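You operate a simulated robot arm through the tools that you are given. There is no shell and no other tool.

You are at the controls of a simulated two-armed robot. One attempt, no reset.

## Task
Wipe up the spill on the workbench top with the rag and put it back.

The check looks at the end state, three seconds after you hand in, the way a careful person would. Anything else that was tipped, shoved, dropped, spilled or broken makes it a failure.

## Robot
Two 7-joint arms with two-finger parallel grippers on one trunk, on a base that moves. Base frame: it is fixed to the floor where the robot stands at the start and does not move with it; the origin is under the middle of the robot, x ahead of it, y to its left, z up. Readings come in cm, rad, newtons and seconds.
The left shoulder is at the start at [6, 18.9, 117.8], the right one opposite. With the tool pointing down near the work surface each hand reaches from about 10 to 66 cm from the robot's upright axis, wherever it stands, measured 20 degrees to its own side. Payload 3.43 kg a hand.
Tool frame (each hand has its own): the origin (TCP) lies between the finger pads and is the grasp point; the fingertips stand 3 cm ahead of it; z points along the fingers, y is the line along which they close. The gripper opens to 9.4 cm. The fingers are 2.8 cm wide and 1 cm thick; the gripper's body (5 by 9.6 cm) begins 5.5 cm behind the TCP.
Orientation is that of the tool frame in the base frame, as [roll, pitch, yaw] about the fixed x, y, z axes, in that order (R = Rz(yaw) Ry(pitch) Rx(roll)). With the fingers straight down and closing along the base's y, the tool's x points along the base's -x, its y along +y and its z along -z.

## Interface
- The arms move only by the tool apply_moves. It takes "left_steps", "right_steps" or both (then of equal length, played together; a hand with none holds still); each is a list of rows, each a list of 2 entries, a list of its own where there are three numbers: the shift along the tool's x, y, z in units of 50 mm (1.0 is 50 mm), then the turn, a rotation vector about the tool's x, y, z in units of 6 degrees (1.0 is 6 degrees). In form: [[[x, y, z], [ax, ay, az]], ...]. A call has 1 to 20 rows; each row shifts and turns the commanded pose from where the row before left it, along the tool's axes as they then stand. "left_jaw" and "right_jaw" are, for a hand that has rows, the gripper command, from -1 (shut) to 1 (fully open), values between in proportion, set as the call begins (left out, the last holds). A call with a number of a shift or a turn outside -1 to 1 is refused whole. Rows are played at 5 a second. More than 5 cm and 0.15 rad between two rows, or a gripper value outside its range, and nothing of the call is played. A pose out of reach is approached as far as the arm can. The call stops where the force on the tool passes 40 N (or 10 N more than at its start, if that is more) or the arm is blocked; 0.2 s more then pass. Each finger travels about 15.3 cm/s and halts on what it meets, pressing with about 20 N; the grip force reading is that of the motor and also rises with nothing between the fingers. The clock runs only during rows and for 0.2 s after the last one: add rows that do not move to give the fingers time. It gives the time, the measured TCP pose, the force on the tool (base axes), the opening and the grip force at its end, in the units of the frame above (readings bear some noise), with the torque about the TCP (base axes, N m) and any sound that the robot's microphone picked up.
- Cameras (640 x 400 px; columns grow to the right, rows downward): "scene" is now at [0.93, 1.69, 171.95]; the picture's right is [0.23, -0.97, 0.00], its down [-0.80, -0.19, -0.56] and it looks along [0.55, 0.13, -0.83] (base axes); focal length 255 px, centre (320, 200). "left" rides on the left gripper at [7.6, -1.4, -10.2] in its tool frame; the picture's right is [0.18, 0.98, 0.00], its down [-0.75, 0.14, -0.64] and it looks along [-0.63, 0.12, 0.77] (tool axes); focal length 243 px, centre (320, 200). "right" rides on the right gripper at [7.6, 1.4, -10.2] in its tool frame; the picture's right is [-0.18, 0.98, 0.00], its down [-0.75, -0.14, -0.64] and it looks along [-0.63, -0.12, 0.77] (tool axes); focal length 243 px, centre (320, 200). There is no depth. A picture from a camera that has moved, and an enlarged one, comes with that camera's place and axes in the base frame and with its lens.
- grab_frame(camera): a new picture of that camera. It takes no simulated time.
- lift_body(by): slides the trunk up (or, below 0, down) by that many cm; the arms and the scene camera ride with it, the base frame stays. It gives what a move gives, with no picture.
- steer(legs): drives the robot by 1 to 6 legs, each [ahead, left, turn to the left] in cm, cm and rad, along the robot's own axes; the way and the turn of a leg run together, so that a leg with both is an arc; at most 150 cm and 3.142 rad a leg. The arms and the cameras ride along, it lands a little off, and it stops where it bumps. It gives what a move gives.
- aim_head(pan, tilt): turns the head with the scene camera to pan (to the left, within 1.501 rad either way) and tilt (down, from -0.506 to 1.204), counted from straight ahead of the robot. It gives what a move gives.
- enlarge(camera, box): a new picture of the part [left, top, right, bottom] of that camera's present view, enlarged. It takes no simulated time.
- finish_job(): hands the job in; it is judged then, once.

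Places have to be worked out from the pictures, the camera data and where the tool is seen. Open the grippers and draw the arms clear of the work before you hand the job in, unless the task says otherwise.

The tools are called as a command line: name --argument value ..., lists and objects as JSON in quotes. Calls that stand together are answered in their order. apply_moves: Moves the arms, as the interface text tells. Its arguments: {"type":"object","properties":{"left_steps":{"type":"array","items":{"type":"array"}},"left_jaw":{"type":"number"},"right_steps":{"type":"array","items":{"type":"array"}},"right_jaw":{"type":"number"}},"required":[]} The other tools are called the same way: lift_body (by) moves the trunk up or down; steer (legs) drives the base; aim_head (pan, tilt) turns the head that bears the scene camera; grab_frame (camera) takes a picture; enlarge (camera, box) takes an enlarged picture of a part of a camera's view; finish_job () hands the job in.

At the start:

```text
t: 0.0
left_tcp_pos: [37.74, 16.72, 117.11]
left_tcp_rot: [3.141, 0.0, -3.141]
left_ft_force: [-0.3, -0.9, -0.1]
left_ft_torque: [-0.04, -0.01, -0.01]
left_gripper_width: 9.44
left_gripper_force: 0.0
right_tcp_pos: [31.71, -14.61, 113.7]
right_tcp_rot: [-3.141, 0.001, -3.141]
right_ft_force: [0.8, -0.1, -0.8]
right_ft_torque: [-0.01, -0.02, -0.01]
right_gripper_width: 9.41
right_gripper_force: 0.0
trunk travel left (down, up): [-85.0, 14.0]
robot x, y, heading: [0.19, -0.19, 0.002]
head pan, tilt (commanded): [0.236, 0.97]
```

scene: 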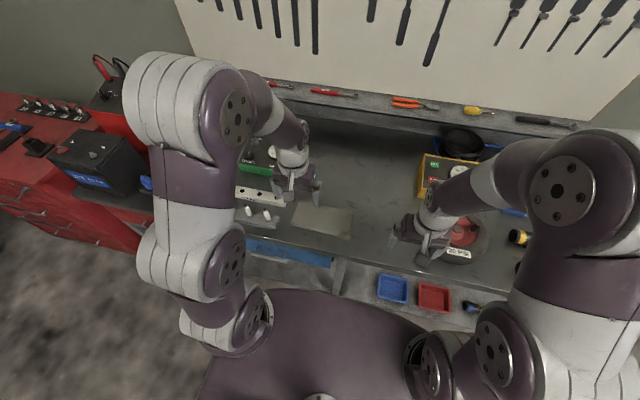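
right: 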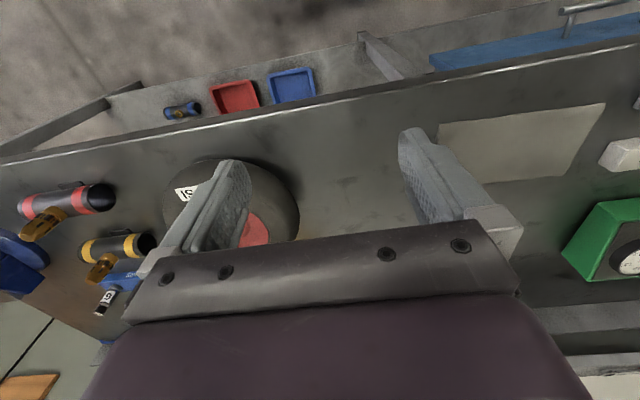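
left: 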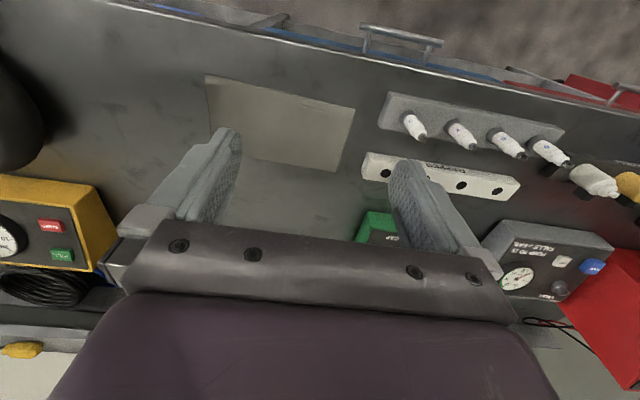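

I see a workbench with a beige flat sheet (maybe the rag), several tools and devices. I'll enlarge the views to identify the rag and the spill.

enlarge --camera "scene" --box '[220, 80, 420, 280]'

enlarge --camera "scene" --box '[400, 80, 640, 320]'

enlarge --camera "left" --box '[0, 0, 640, 400]'

enlarge --camera "right" --box '[0, 0, 640, 400]'

```text
2.00 times, centred on (320, 180) of scene
camera zoom: at [0.93, 1.69, 171.95], right [0.23, -0.97, 0.0], down [-0.8, -0.19, -0.56], along [0.55, 0.13, -0.83], focal length 510 px, centre (320, 240)
```

zoom: 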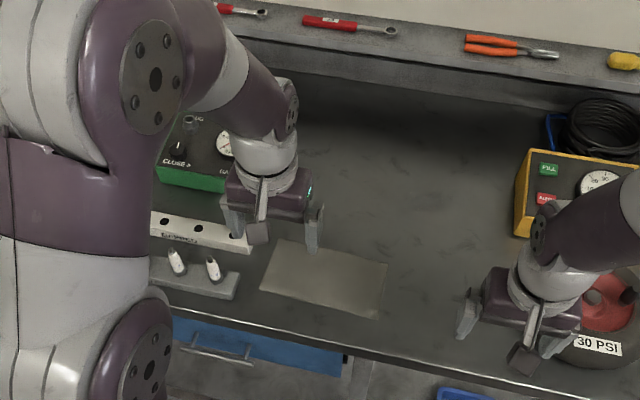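

```text
1.67 times, centred on (520, 200) of scene
camera zoom: at [0.93, 1.69, 171.95], right [0.23, -0.97, 0.0], down [-0.8, -0.19, -0.56], along [0.55, 0.13, -0.83], focal length 425 px, centre (-13, 200)
```

zoom: 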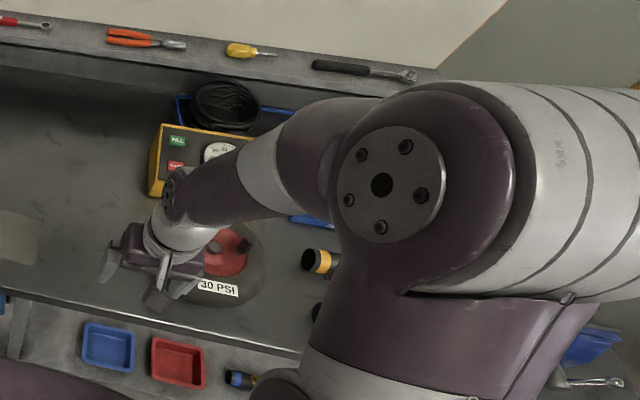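

```text
1.00 times, centred on (320, 200) of left (not enlarged: the box is as wide or as high as the picture)
camera zoom: at [30.3, 15.12, 127.4], right [-0.18, 0.98, 0.0], down [0.75, 0.14, 0.64], along [0.63, 0.12, -0.77], focal length 243 px, centre (320, 200)
```

zoom: 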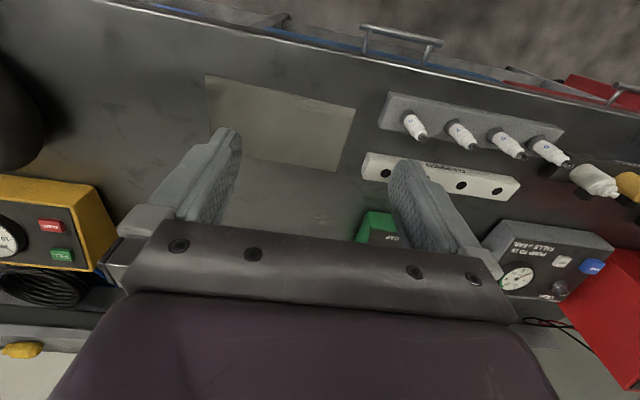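

```text
1.00 times, centred on (320, 200) of right (not enlarged: the box is as wide or as high as the picture)
camera zoom: at [24.05, -13.2, 124.0], right [0.18, 0.98, 0.0], down [0.75, -0.14, 0.64], along [0.63, -0.12, -0.77], focal length 243 px, centre (320, 200)
```

zoom: 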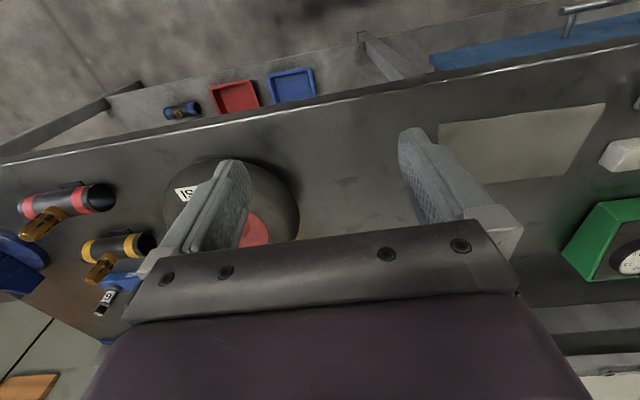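

The beige sheet near the front could be a rag or something else, and no spill is clear yet. I'll turn the head to survey the whole bench.

aim_head --pan -0.6 --tilt 0.9

grab_frame --camera "scene"

aim_head --pan 0.9 --tilt 0.9

grab_frame --camera "scene"

aim_head --pan 0.0 --tilt 0.8

grab_frame --camera "scene"

```text
t: 1.2
left_tcp_pos: [37.79, 16.66, 117.13]
left_tcp_rot: [3.141, -0.001, -3.141]
left_ft_force: [-0.5, -1.3, 0.0]
left_ft_torque: [-0.01, -0.02, -0.03]
left_gripper_width: 9.4
left_gripper_force: 0.1
right_tcp_pos: [31.73, -14.69, 113.78]
right_tcp_rot: [3.141, 0.0, -3.14]
right_ft_force: [1.0, 0.2, 0.3]
right_ft_torque: [0.0, 0.04, -0.01]
right_gripper_width: 9.38
right_gripper_force: 0.0
trunk travel left (down, up): [-85.0, 14.0]
robot x, y, heading: [0.27, -0.01, -0.001]
head pan, tilt (commanded): [-0.6, 0.901]
```

```text
taken
camera scene: at [0.22, -4.24, 172.47], right [-0.56, -0.83, 0.0], down [-0.65, 0.44, -0.62], along [0.51, -0.35, -0.78], focal length 255 px, centre (320, 200)
```

scene: 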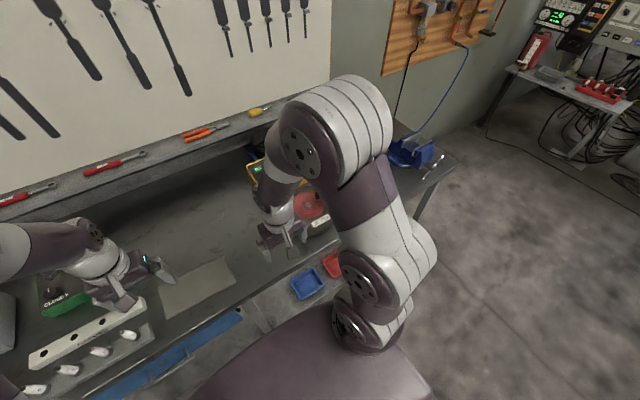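

```text
t: 2.8
left_tcp_pos: [37.84, 16.71, 117.02]
left_tcp_rot: [-3.14, -0.002, 3.142]
left_ft_force: [-0.4, -1.2, -0.3]
left_ft_torque: [0.01, 0.0, -0.02]
left_gripper_width: 9.39
left_gripper_force: 0.3
right_tcp_pos: [31.71, -14.64, 113.74]
right_tcp_rot: [-3.141, 0.0, 3.141]
right_ft_force: [0.7, -0.3, -0.2]
right_ft_torque: [-0.02, 0.03, -0.02]
right_gripper_width: 9.39
right_gripper_force: 0.0
trunk travel left (down, up): [-85.0, 14.0]
robot x, y, heading: [-0.02, -0.11, -0.001]
head pan, tilt (commanded): [0.901, 0.901]
```

```text
taken
camera scene: at [-1.32, 5.93, 172.47], right [0.78, -0.62, 0.0], down [-0.49, -0.61, -0.62], along [0.39, 0.49, -0.78], focal length 255 px, centre (320, 200)
```

scene: 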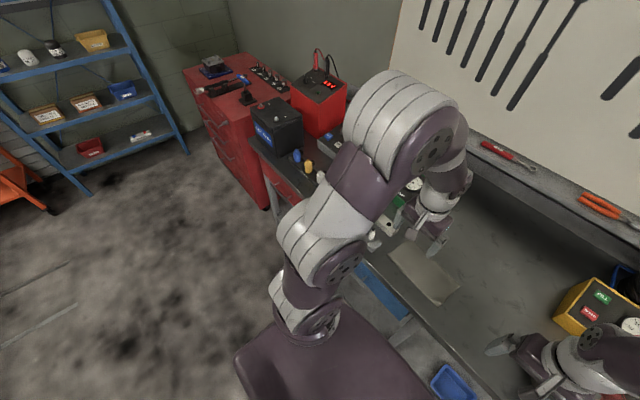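

```text
t: 4.0
left_tcp_pos: [37.66, 16.58, 117.08]
left_tcp_rot: [3.141, 0.0, 3.142]
left_ft_force: [0.0, 0.3, 0.9]
left_ft_torque: [-0.01, -0.01, 0.02]
left_gripper_width: 9.41
left_gripper_force: 0.1
right_tcp_pos: [31.68, -14.73, 113.63]
right_tcp_rot: [-3.14, 0.0, 3.139]
right_ft_force: [-0.1, -0.1, -0.4]
right_ft_torque: [0.02, 0.01, -0.01]
right_gripper_width: 9.36
right_gripper_force: 0.0
trunk travel left (down, up): [-85.0, 14.0]
robot x, y, heading: [-0.08, 0.1, 0.002]
head pan, tilt (commanded): [0.0, 0.799]
```

```text
taken
camera scene: at [2.05, 0.03, 173.26], right [0.0, -1.0, 0.0], down [-0.72, 0.0, -0.7], along [0.7, 0.0, -0.72], focal length 255 px, centre (320, 200)
```

scene: 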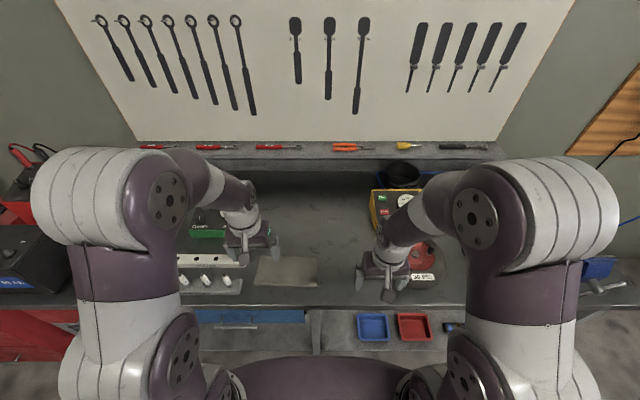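

The beige rectangle is flat; I still need to find the rag versus the spill. I'll zoom in on areas of the bench.

enlarge --camera "scene" --box '[230, 220, 390, 320]'

enlarge --camera "scene" --box '[360, 130, 520, 230]'

enlarge --camera "scene" --box '[160, 160, 320, 260]'

enlarge --camera "left" --box '[180, 50, 400, 190]'

enlarge --camera "right" --box '[420, 80, 640, 220]'

enlarge --camera "right" --box '[0, 150, 240, 310]'

```text
4.00 times, centred on (310, 270) of scene
camera zoom: at [2.05, 0.03, 173.26], right [0.0, -1.0, 0.0], down [-0.72, 0.0, -0.7], along [0.7, 0.0, -0.72], focal length 1019 px, centre (360, -80)
```

zoom: 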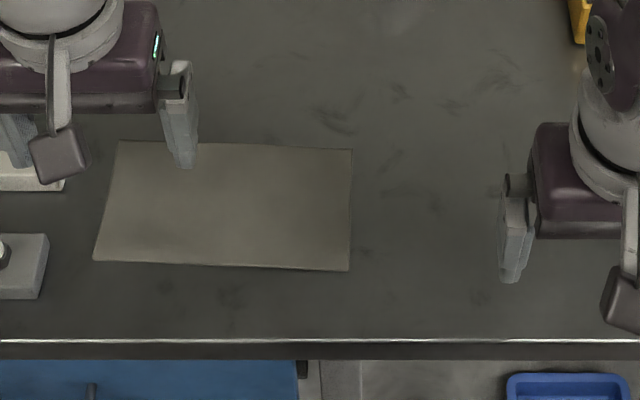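

```text
4.00 times, centred on (440, 180) of scene
camera zoom: at [2.05, 0.03, 173.26], right [0.0, -1.0, 0.0], down [-0.72, 0.0, -0.7], along [0.7, 0.0, -0.72], focal length 1019 px, centre (-160, 280)
```

zoom: 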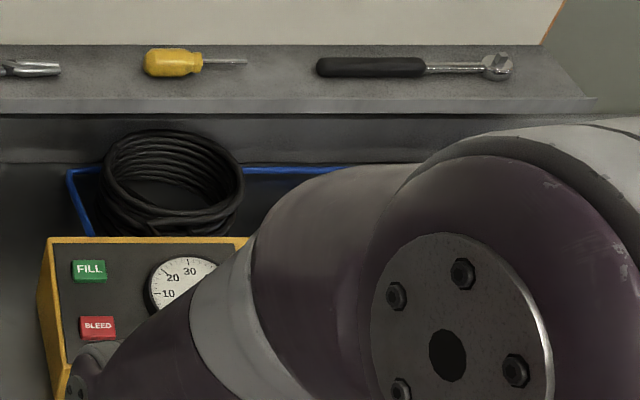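

```text
4.00 times, centred on (240, 210) of scene
camera zoom: at [2.05, 0.03, 173.26], right [0.0, -1.0, 0.0], down [-0.72, 0.0, -0.7], along [0.7, 0.0, -0.72], focal length 1019 px, centre (640, 160)
```

zoom: 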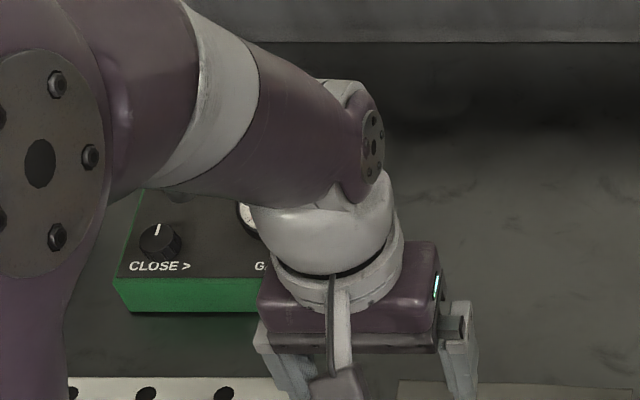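

```text
2.86 times, centred on (290, 120) of left
camera zoom: at [30.3, 15.12, 127.4], right [-0.18, 0.98, 0.0], down [0.75, 0.14, 0.64], along [0.63, 0.12, -0.77], focal length 693 px, centre (406, 429)
```

zoom: 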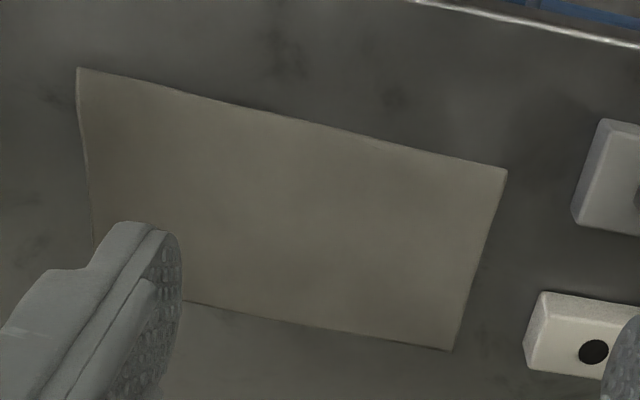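

```text
2.86 times, centred on (530, 150) of right
camera zoom: at [24.05, -13.2, 124.0], right [0.18, 0.98, 0.0], down [0.75, -0.14, 0.64], along [0.63, -0.12, -0.77], focal length 693 px, centre (-280, 343)
```

zoom: 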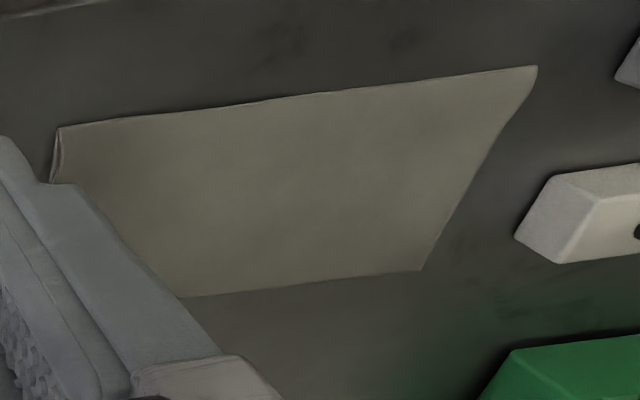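

```text
2.50 times, centred on (120, 230) of right
camera zoom: at [24.05, -13.2, 124.0], right [0.18, 0.98, 0.0], down [0.75, -0.14, 0.64], along [0.63, -0.12, -0.77], focal length 606 px, centre (820, 125)
```

zoom: 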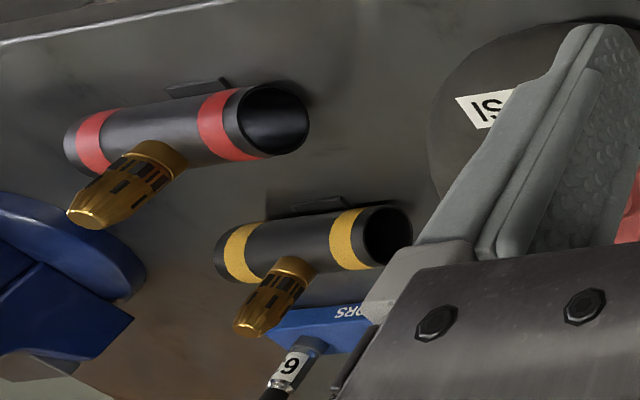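

The beige cloth is the rag: triangulating its corners gives about x 41–54, y 1–23, z ≈ 90, with the bench front edge at x ≈ 35. The spill isn't visible yet, so I'll raise both arms away to reveal the bench.

apply_moves --left_steps '[[[0.3, 0.5, -0.6], [0, 0, 0]], [[0.3, 0.5, -0.6], [0, 0, 0]], [[0.3, 0.5, -0.6], [0, 0, 0]], [[0.3, 0.5, -0.6], [0, 0, 0]], [[0.3, 0.5, -0.6], [0, 0, 0]], [[0, 0, 0], [0, 0, 0]]]' --right_steps '[[[0.1, -0.5, -0.6], [0, 0, 0]], [[0.1, -0.5, -0.6], [0, 0, 0]], [[0.1, -0.5, -0.6], [0, 0, 0]], [[0.1, -0.5, -0.6], [0, 0, 0]], [[0.1, -0.5, -0.6], [0, 0, 0]], [[0, 0, 0], [0, 0, 0]]]'

grab_frame --camera "scene"

grab_frame --camera "left"

grab_frame --camera "right"

```text
t: 5.4
left_tcp_pos: [29.97, 29.09, 126.7]
left_tcp_rot: [-3.141, -0.001, 3.141]
left_ft_force: [0.7, 0.3, 0.9]
left_ft_torque: [-0.02, 0.02, 0.04]
left_gripper_width: 9.39
left_gripper_force: 0.0
left hand out of reach, approached as far as the arm can: row 4, 5
right_tcp_pos: [29.1, -27.26, 126.92]
right_tcp_rot: [-3.14, 0.001, 3.141]
right_ft_force: [0.0, -0.5, -0.2]
right_ft_torque: [0.02, 0.01, -0.05]
right_gripper_width: 9.37
right_gripper_force: 0.0
right hand out of reach, approached as far as the arm can: row 5
trunk travel left (down, up): [-85.0, 14.0]
robot x, y, heading: [0.12, 0.19, 0.005]
head pan, tilt (commanded): [0.0, 0.799]
```

```text
taken
camera scene: at [2.04, 0.02, 173.26], right [0.0, -1.0, 0.0], down [-0.72, 0.0, -0.7], along [0.7, 0.0, -0.72], focal length 255 px, centre (320, 200)
```

scene: 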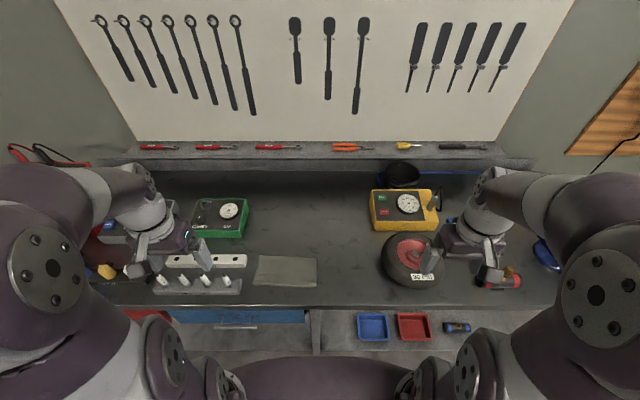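

```text
taken
camera left: at [22.51, 27.65, 136.94], right [-0.18, 0.98, 0.0], down [0.75, 0.14, 0.64], along [0.63, 0.12, -0.77], focal length 243 px, centre (320, 200)
```

left: 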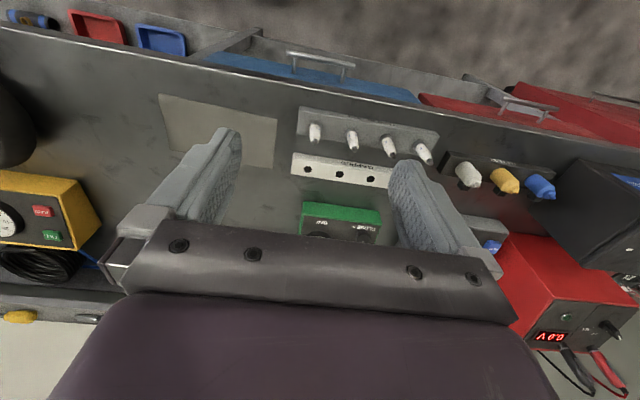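

```text
taken
camera right: at [21.51, -25.73, 136.98], right [0.18, 0.98, 0.0], down [0.75, -0.14, 0.64], along [0.63, -0.12, -0.77], focal length 243 px, centre (320, 200)
```

right: 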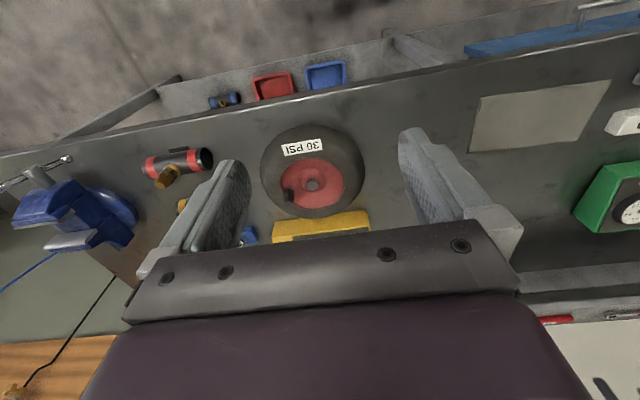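

Now the middle of the bench is clear in the scene view. I'll zoom into each part of the top to find the spill.

enlarge --camera "scene" --box '[230, 160, 390, 260]'

enlarge --camera "scene" --box '[240, 220, 400, 320]'

enlarge --camera "scene" --box '[120, 160, 280, 260]'

enlarge --camera "scene" --box '[400, 160, 560, 260]'

enlarge --camera "scene" --box '[340, 210, 500, 310]'

enlarge --camera "scene" --box '[60, 220, 260, 345]'

```text
4.00 times, centred on (310, 210) of scene
camera zoom: at [2.04, 0.02, 173.26], right [0.0, -1.0, 0.0], down [-0.72, 0.0, -0.7], along [0.7, 0.0, -0.72], focal length 1019 px, centre (360, 160)
```

zoom: 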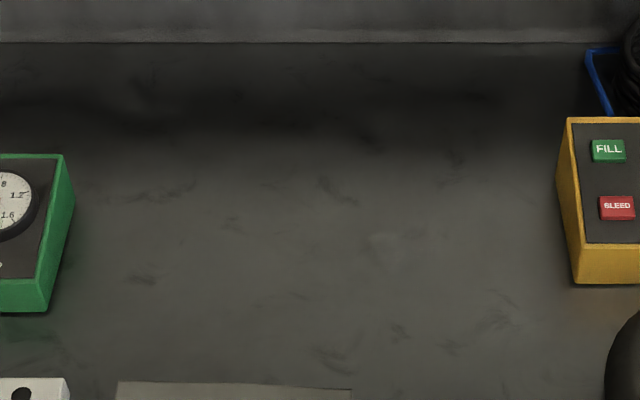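

```text
4.00 times, centred on (320, 270) of scene
camera zoom: at [2.04, 0.02, 173.26], right [0.0, -1.0, 0.0], down [-0.72, 0.0, -0.7], along [0.7, 0.0, -0.72], focal length 1019 px, centre (320, -80)
```

zoom: 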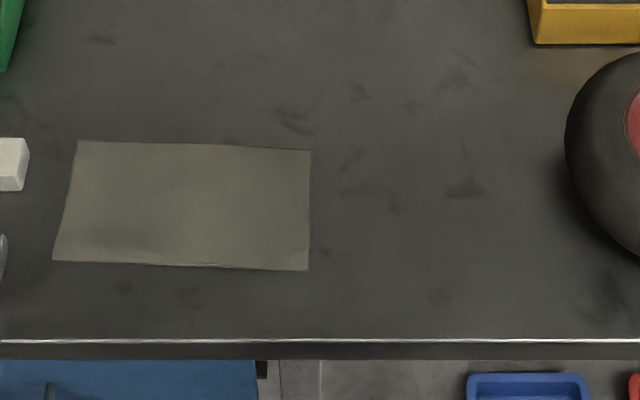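

```text
4.00 times, centred on (200, 210) of scene
camera zoom: at [2.04, 0.02, 173.26], right [0.0, -1.0, 0.0], down [-0.72, 0.0, -0.7], along [0.7, 0.0, -0.72], focal length 1019 px, centre (800, 160)
```

zoom: 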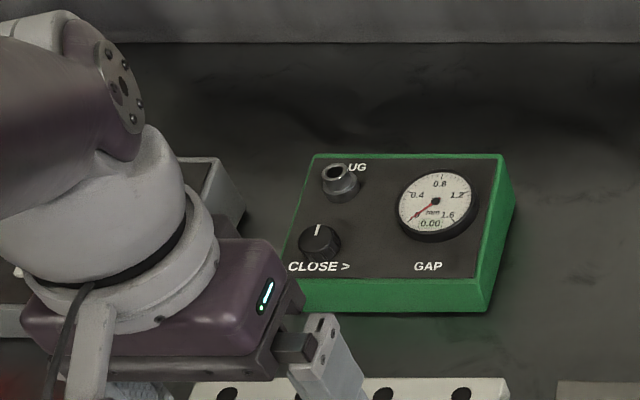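

```text
4.00 times, centred on (480, 210) of scene
camera zoom: at [2.04, 0.02, 173.26], right [0.0, -1.0, 0.0], down [-0.72, 0.0, -0.7], along [0.7, 0.0, -0.72], focal length 1019 px, centre (-320, 160)
```

zoom: 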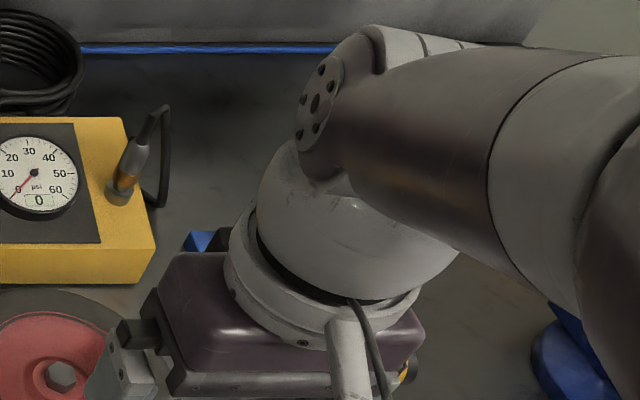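

```text
4.00 times, centred on (420, 260) of scene
camera zoom: at [2.04, 0.02, 173.26], right [0.0, -1.0, 0.0], down [-0.72, 0.0, -0.7], along [0.7, 0.0, -0.72], focal length 1019 px, centre (-80, -40)
```

zoom: 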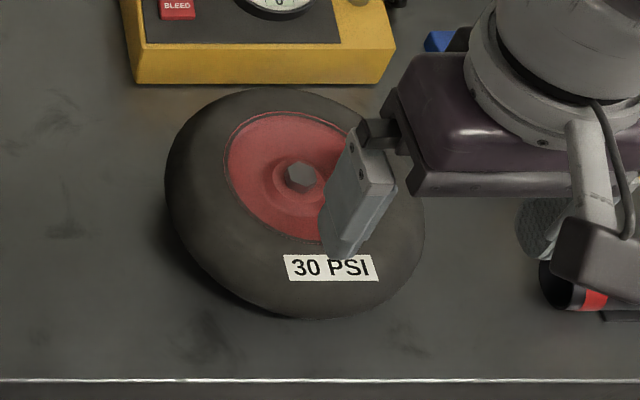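

```text
3.20 times, centred on (160, 282) of scene
camera zoom: at [2.04, 0.02, 173.26], right [0.0, -1.0, 0.0], down [-0.72, 0.0, -0.7], along [0.7, 0.0, -0.72], focal length 815 px, centre (832, -64)
```

zoom: 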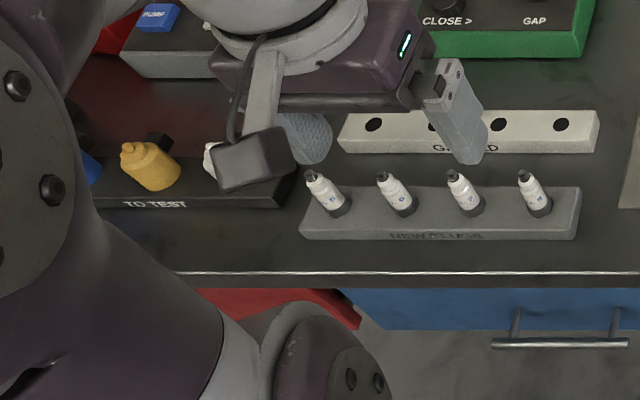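

No obvious puddle yet; there's a faint spot behind the rag and a brownish area at the right end. I'll zoom in tighter on these.

enlarge --camera "scene" --box '[290, 195, 354, 235]'

enlarge --camera "right" --box '[0, 130, 240, 280]'

enlarge --camera "right" --box '[340, 60, 640, 260]'

enlarge --camera "left" --box '[0, 40, 300, 240]'

enlarge --camera "left" --box '[400, 100, 640, 260]'

```text
10.00 times, centred on (322, 215) of scene
camera zoom: at [2.04, 0.02, 173.26], right [0.0, -1.0, 0.0], down [-0.72, 0.0, -0.7], along [0.7, 0.0, -0.72], focal length 2547 px, centre (300, 50)
```

zoom: 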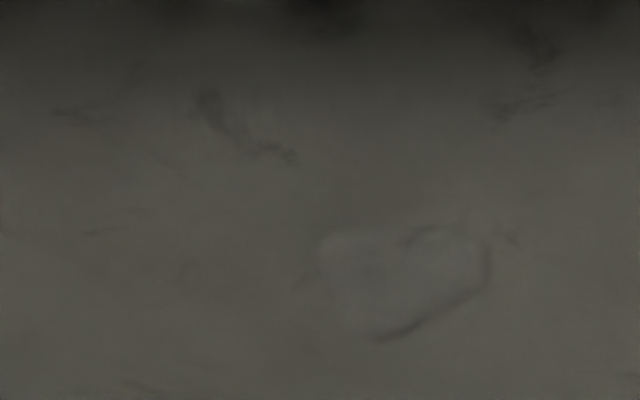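

```text
2.67 times, centred on (120, 205) of right
camera zoom: at [21.51, -25.73, 136.98], right [0.18, 0.98, 0.0], down [0.75, -0.14, 0.64], along [0.63, -0.12, -0.77], focal length 647 px, centre (853, 187)
```

zoom: 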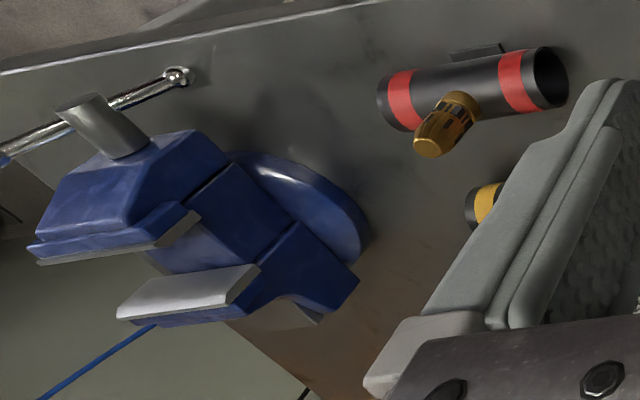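

```text
2.00 times, centred on (490, 160) of right
camera zoom: at [21.51, -25.73, 136.98], right [0.18, 0.98, 0.0], down [0.75, -0.14, 0.64], along [0.63, -0.12, -0.77], focal length 485 px, centre (-20, 280)
```

zoom: 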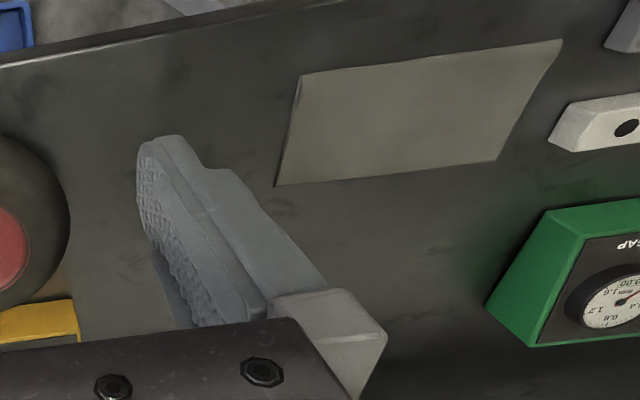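

```text
2.00 times, centred on (150, 140) of left
camera zoom: at [22.51, 27.65, 136.94], right [-0.18, 0.98, 0.0], down [0.75, 0.14, 0.64], along [0.63, 0.12, -0.77], focal length 485 px, centre (660, 320)
```

zoom: 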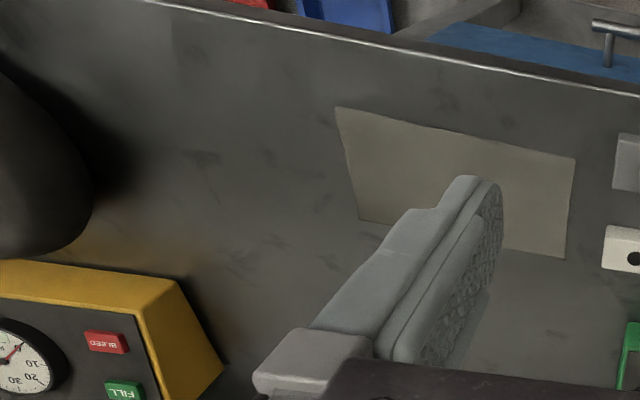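

```text
2.50 times, centred on (520, 180) of left
camera zoom: at [22.51, 27.65, 136.94], right [-0.18, 0.98, 0.0], down [0.75, 0.14, 0.64], along [0.63, 0.12, -0.77], focal length 606 px, centre (-180, 250)
```

zoom: 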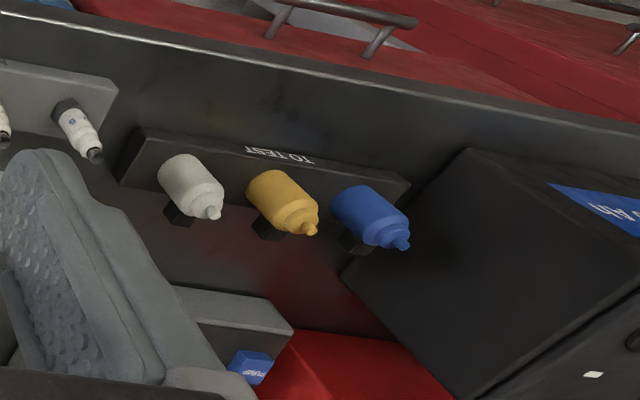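

A faint glassy outline shows at about (70, -4) behind the rag – possibly a clear puddle. I'll zoom in further and check more of the bench the same way.

enlarge --camera "scene" --box '[315, 210, 347, 230]'

enlarge --camera "scene" --box '[250, 195, 314, 235]'

enlarge --camera "scene" --box '[310, 225, 390, 275]'

enlarge --camera "scene" --box '[310, 265, 390, 315]'

enlarge --camera "scene" --box '[240, 165, 320, 215]'

enlarge --camera "scene" --box '[310, 165, 390, 215]'

```text
16.00 times, centred on (331, 220) of scene
camera zoom: at [2.04, 0.02, 173.26], right [0.0, -1.0, 0.0], down [-0.72, 0.0, -0.7], along [0.7, 0.0, -0.72], focal length 4076 px, centre (144, -120)
```

zoom: 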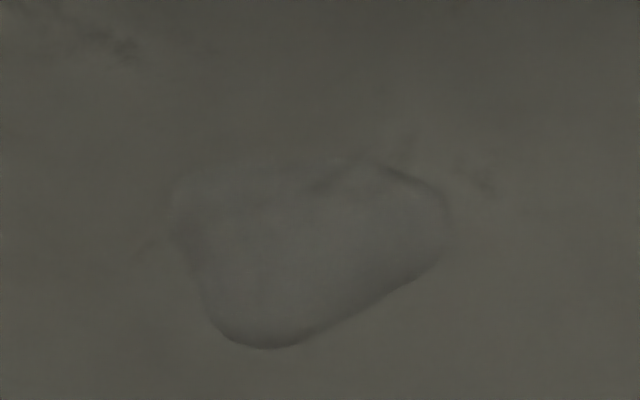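

```text
10.00 times, centred on (282, 215) of scene
camera zoom: at [2.04, 0.02, 173.26], right [0.0, -1.0, 0.0], down [-0.72, 0.0, -0.7], along [0.7, 0.0, -0.72], focal length 2547 px, centre (700, 50)
```

zoom: 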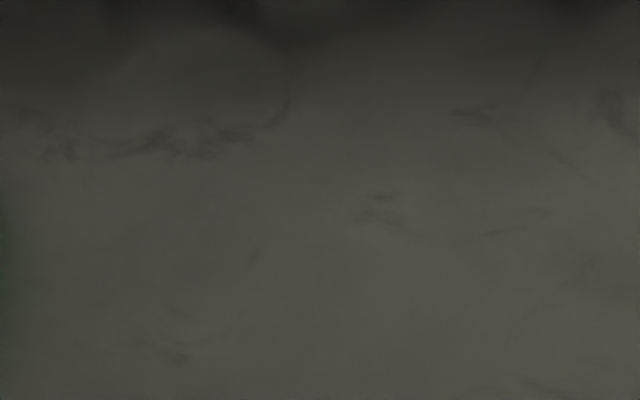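

```text
8.00 times, centred on (350, 250) of scene
camera zoom: at [2.04, 0.02, 173.26], right [0.0, -1.0, 0.0], down [-0.72, 0.0, -0.7], along [0.7, 0.0, -0.72], focal length 2038 px, centre (80, -200)
```

zoom: 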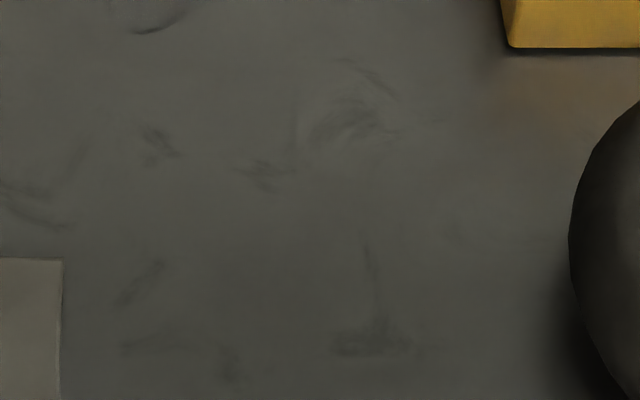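

```text
8.00 times, centred on (350, 290) of scene
camera zoom: at [2.04, 0.02, 173.26], right [0.0, -1.0, 0.0], down [-0.72, 0.0, -0.7], along [0.7, 0.0, -0.72], focal length 2038 px, centre (80, -520)
```

zoom: 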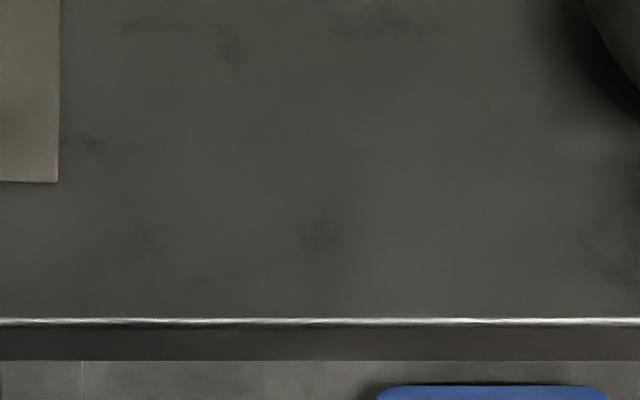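

```text
8.00 times, centred on (280, 190) of scene
camera zoom: at [2.04, 0.02, 173.26], right [0.0, -1.0, 0.0], down [-0.72, 0.0, -0.7], along [0.7, 0.0, -0.72], focal length 2038 px, centre (640, 280)
```

zoom: 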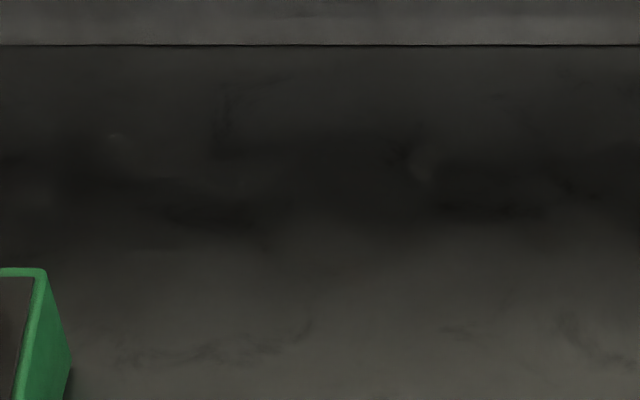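

```text
8.00 times, centred on (350, 190) of scene
camera zoom: at [2.04, 0.02, 173.26], right [0.0, -1.0, 0.0], down [-0.72, 0.0, -0.7], along [0.7, 0.0, -0.72], focal length 2038 px, centre (80, 280)
```

zoom: 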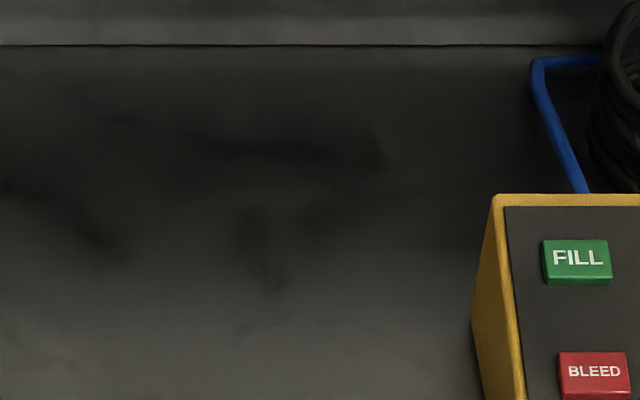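

The 16× zoom shows a clear, nearly colourless puddle outline at about x 66–73, y -8 to -1. I'll bring the wrist cameras closer to see both the puddle (right) and the rag (left).

apply_moves --left_steps '[[[-0.25, -0.32, 0.4], [0, 0, 0]], [[-0.25, -0.32, 0.4], [0, 0, 0]], [[-0.25, -0.32, 0.4], [0, 0, 0]], [[-0.25, -0.32, 0.4], [0, 0, 0]], [[-0.25, -0.32, 0.4], [0, 0, 0]], [[-0.25, -0.32, 0.4], [0, 0, 0]], [[-0.25, -0.32, 0.4], [0, 0, 0]], [[-0.25, -0.32, 0.4], [0, 0, 0]], [[0, 0, 0], [0, 0, 0]]]' --right_steps '[[[-0.525, 0.48, 0.2], [0, 0, 0]], [[-0.525, 0.48, 0.2], [0, 0, 0]], [[-0.525, 0.48, 0.2], [0, 0, 0]], [[-0.525, 0.48, 0.2], [0, 0, 0]], [[-0.525, 0.48, 0.2], [0, 0, 0]], [[-0.525, 0.48, 0.2], [0, 0, 0]], [[-0.525, 0.48, 0.2], [0, 0, 0]], [[-0.525, 0.48, 0.2], [0, 0, 0]], [[0, 0, 0], [0, 0, 0]]]'

grab_frame --camera "left"

grab_frame --camera "right"

grab_frame --camera "scene"

```text
t: 7.4
left_tcp_pos: [40.0, 16.27, 110.75]
left_tcp_rot: [3.142, 0.0, 3.141]
left_ft_force: [-0.6, 0.0, 0.4]
left_ft_torque: [-0.02, -0.04, -0.04]
left_gripper_width: 9.42
left_gripper_force: 0.1
right_tcp_pos: [50.13, -8.11, 118.74]
right_tcp_rot: [3.14, 0.003, -3.14]
right_ft_force: [0.6, -1.0, 0.5]
right_ft_torque: [0.01, -0.02, -0.01]
right_gripper_width: 9.38
right_gripper_force: 0.1
trunk travel left (down, up): [-85.0, 14.0]
robot x, y, heading: [0.11, -0.09, -0.002]
head pan, tilt (commanded): [0.0, 0.799]
```

```text
taken
camera left: at [32.55, 14.76, 120.95], right [-0.18, 0.98, 0.0], down [0.75, 0.14, 0.64], along [0.63, 0.12, -0.77], focal length 243 px, centre (320, 200)
```

left: 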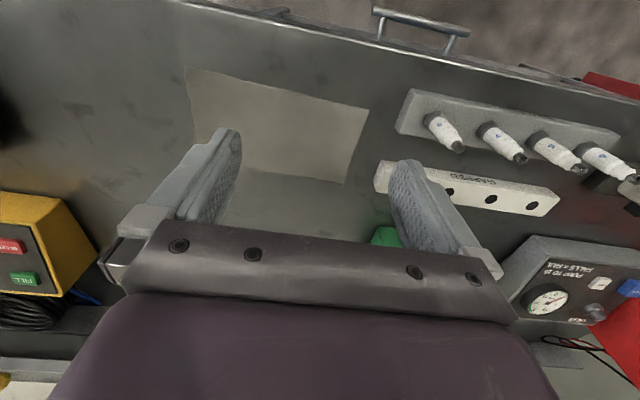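

```text
taken
camera right: at [42.41, -6.62, 128.98], right [0.18, 0.98, 0.0], down [0.75, -0.14, 0.64], along [0.63, -0.12, -0.77], focal length 243 px, centre (320, 200)
```

right: 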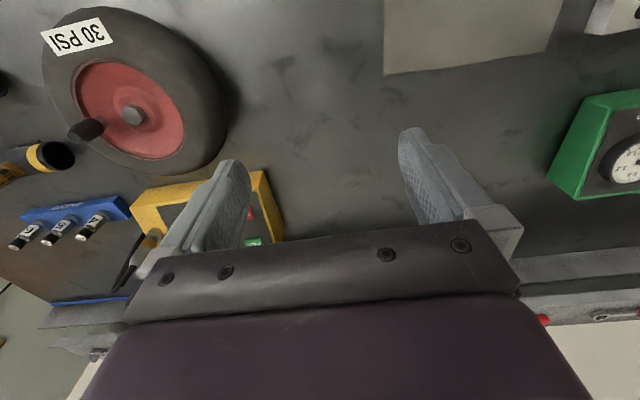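

```text
taken
camera scene: at [1.87, 0.0, 173.26], right [0.0, -1.0, 0.0], down [-0.72, 0.0, -0.7], along [0.7, 0.0, -0.72], focal length 255 px, centre (320, 200)
```

scene: 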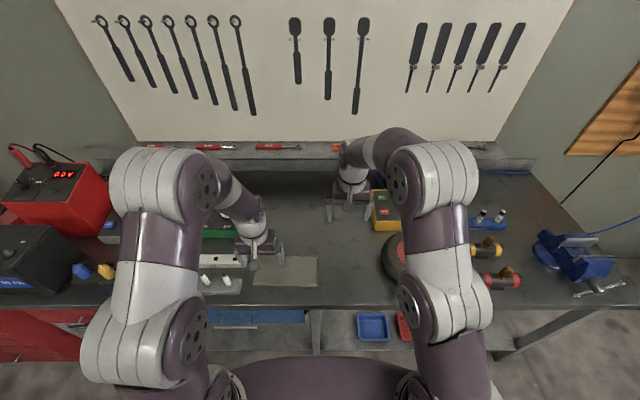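

Zooming into the wrist views: the puddle between the right hand's fingers, and the rag in the left view. Also the newly revealed right end.

enlarge --camera "right" --box '[240, 100, 400, 200]'

enlarge --camera "right" --box '[220, 60, 540, 260]'

enlarge --camera "left" --box '[170, 50, 410, 200]'

enlarge --camera "scene" --box '[450, 180, 610, 280]'

enlarge --camera "scene" --box '[440, 240, 560, 315]'

```text
4.00 times, centred on (320, 150) of right
camera zoom: at [42.41, -6.62, 128.98], right [0.18, 0.98, 0.0], down [0.75, -0.14, 0.64], along [0.63, -0.12, -0.77], focal length 970 px, centre (320, 400)
```

zoom: 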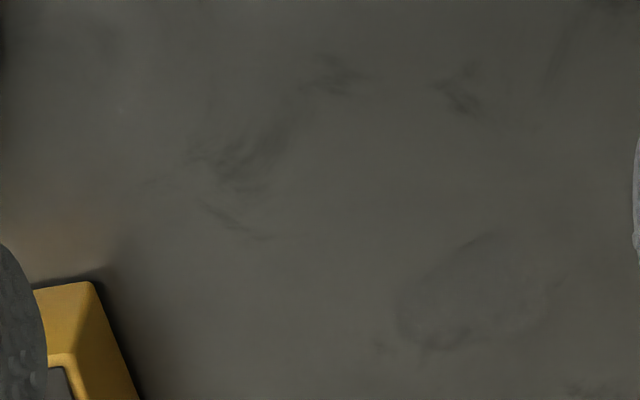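

```text
2.00 times, centred on (380, 160) of right
camera zoom: at [42.41, -6.62, 128.98], right [0.18, 0.98, 0.0], down [0.75, -0.14, 0.64], along [0.63, -0.12, -0.77], focal length 485 px, centre (200, 280)
```

zoom: 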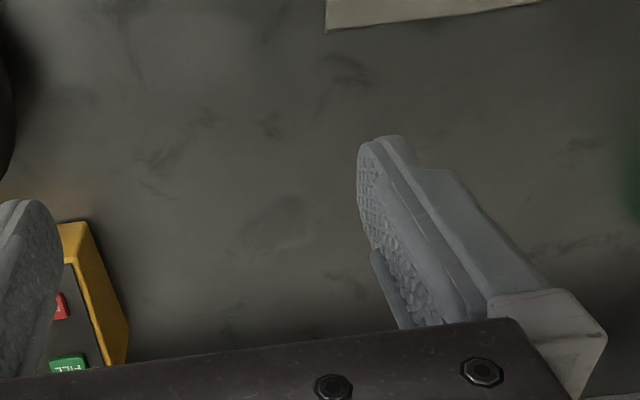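

```text
2.67 times, centred on (290, 125) of left
camera zoom: at [32.55, 14.76, 120.95], right [-0.18, 0.98, 0.0], down [0.75, 0.14, 0.64], along [0.63, 0.12, -0.77], focal length 647 px, centre (400, 400)
```

zoom: 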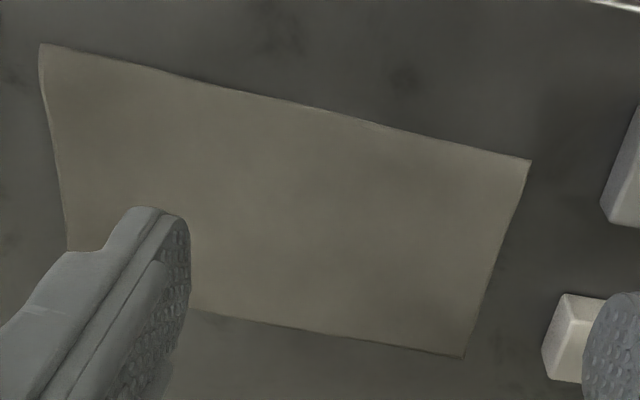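

```text
4.00 times, centred on (530, 230) of scene
camera zoom: at [1.87, 0.0, 173.26], right [0.0, -1.0, 0.0], down [-0.72, 0.0, -0.7], along [0.7, 0.0, -0.72], focal length 1019 px, centre (-520, 80)
```

zoom: 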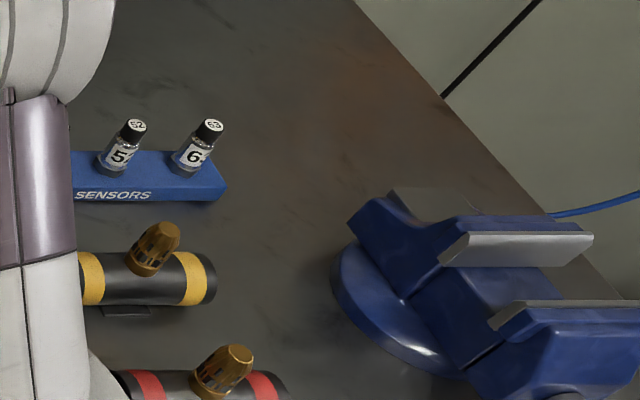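

```text
5.33 times, centred on (500, 278) of scene
camera zoom: at [1.87, 0.0, 173.26], right [0.0, -1.0, 0.0], down [-0.72, 0.0, -0.7], along [0.7, 0.0, -0.72], focal length 1359 px, centre (-640, -213)
```

zoom: 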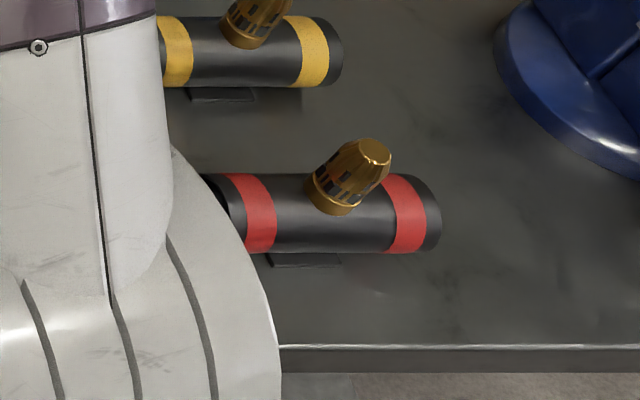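

The right wrist view confirms the puddle at about (69.6, -4.3). I'll examine the rag's edges closely to judge its thickness and whether it's loose cloth.

enlarge --camera "scene" --box '[290, 260, 330, 295]'

enlarge --camera "left" --box '[175, 55, 255, 105]'

enlarge --camera "left" --box '[310, 90, 390, 140]'

enlarge --camera "scene" --box '[240, 245, 330, 300]'

enlarge --camera "right" --box '[370, 0, 570, 100]'

```text
11.43 times, centred on (310, 278) of scene
camera zoom: at [1.87, 0.0, 173.26], right [0.0, -1.0, 0.0], down [-0.72, 0.0, -0.7], along [0.7, 0.0, -0.72], focal length 2911 px, centre (434, -686)
```

zoom: 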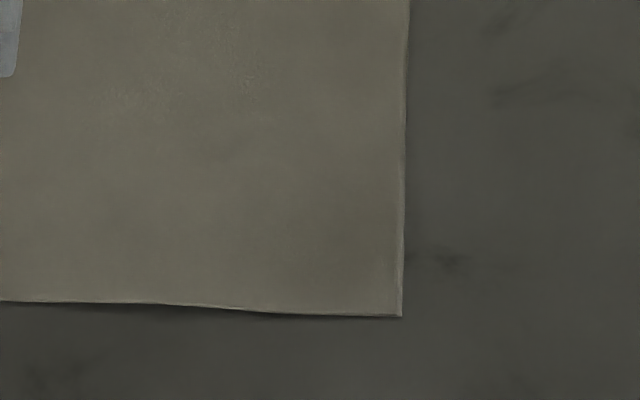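

```text
8.00 times, centred on (215, 80) of left
camera zoom: at [32.55, 14.76, 120.95], right [-0.18, 0.98, 0.0], down [0.75, 0.14, 0.64], along [0.63, 0.12, -0.77], focal length 1941 px, centre (1160, 1160)
```

zoom: 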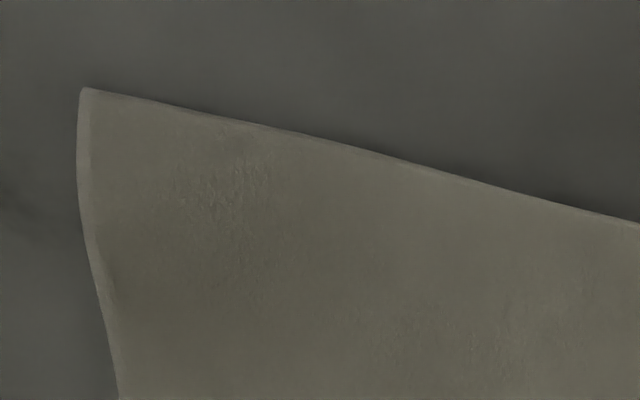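

```text
8.00 times, centred on (350, 115) of left
camera zoom: at [32.55, 14.76, 120.95], right [-0.18, 0.98, 0.0], down [0.75, 0.14, 0.64], along [0.63, 0.12, -0.77], focal length 1941 px, centre (80, 880)
```

zoom: 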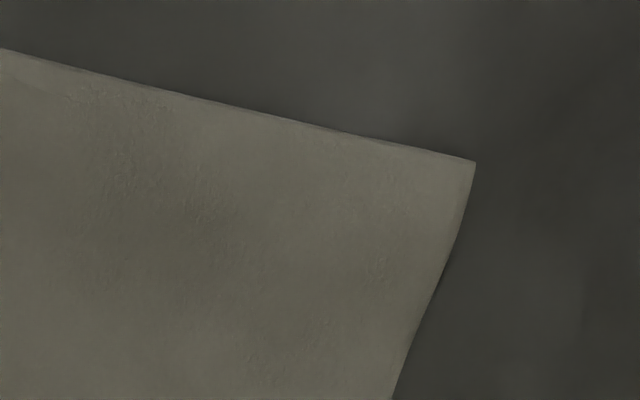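

```text
7.11 times, centred on (285, 272) of scene
camera zoom: at [1.87, 0.0, 173.26], right [0.0, -1.0, 0.0], down [-0.72, 0.0, -0.7], along [0.7, 0.0, -0.72], focal length 1812 px, centre (569, -316)
```

zoom: 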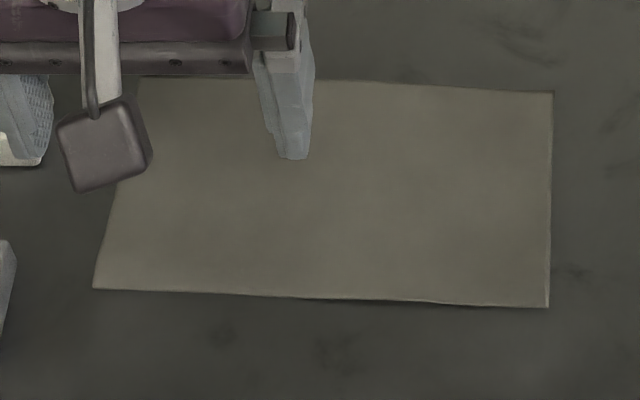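

```text
3.20 times, centred on (470, 50) of right
camera zoom: at [42.41, -6.62, 128.98], right [0.18, 0.98, 0.0], down [0.75, -0.14, 0.64], along [0.63, -0.12, -0.77], focal length 776 px, centre (-160, 680)
```

zoom: 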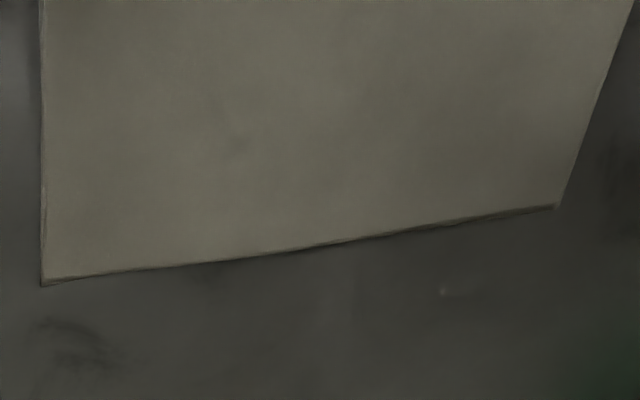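

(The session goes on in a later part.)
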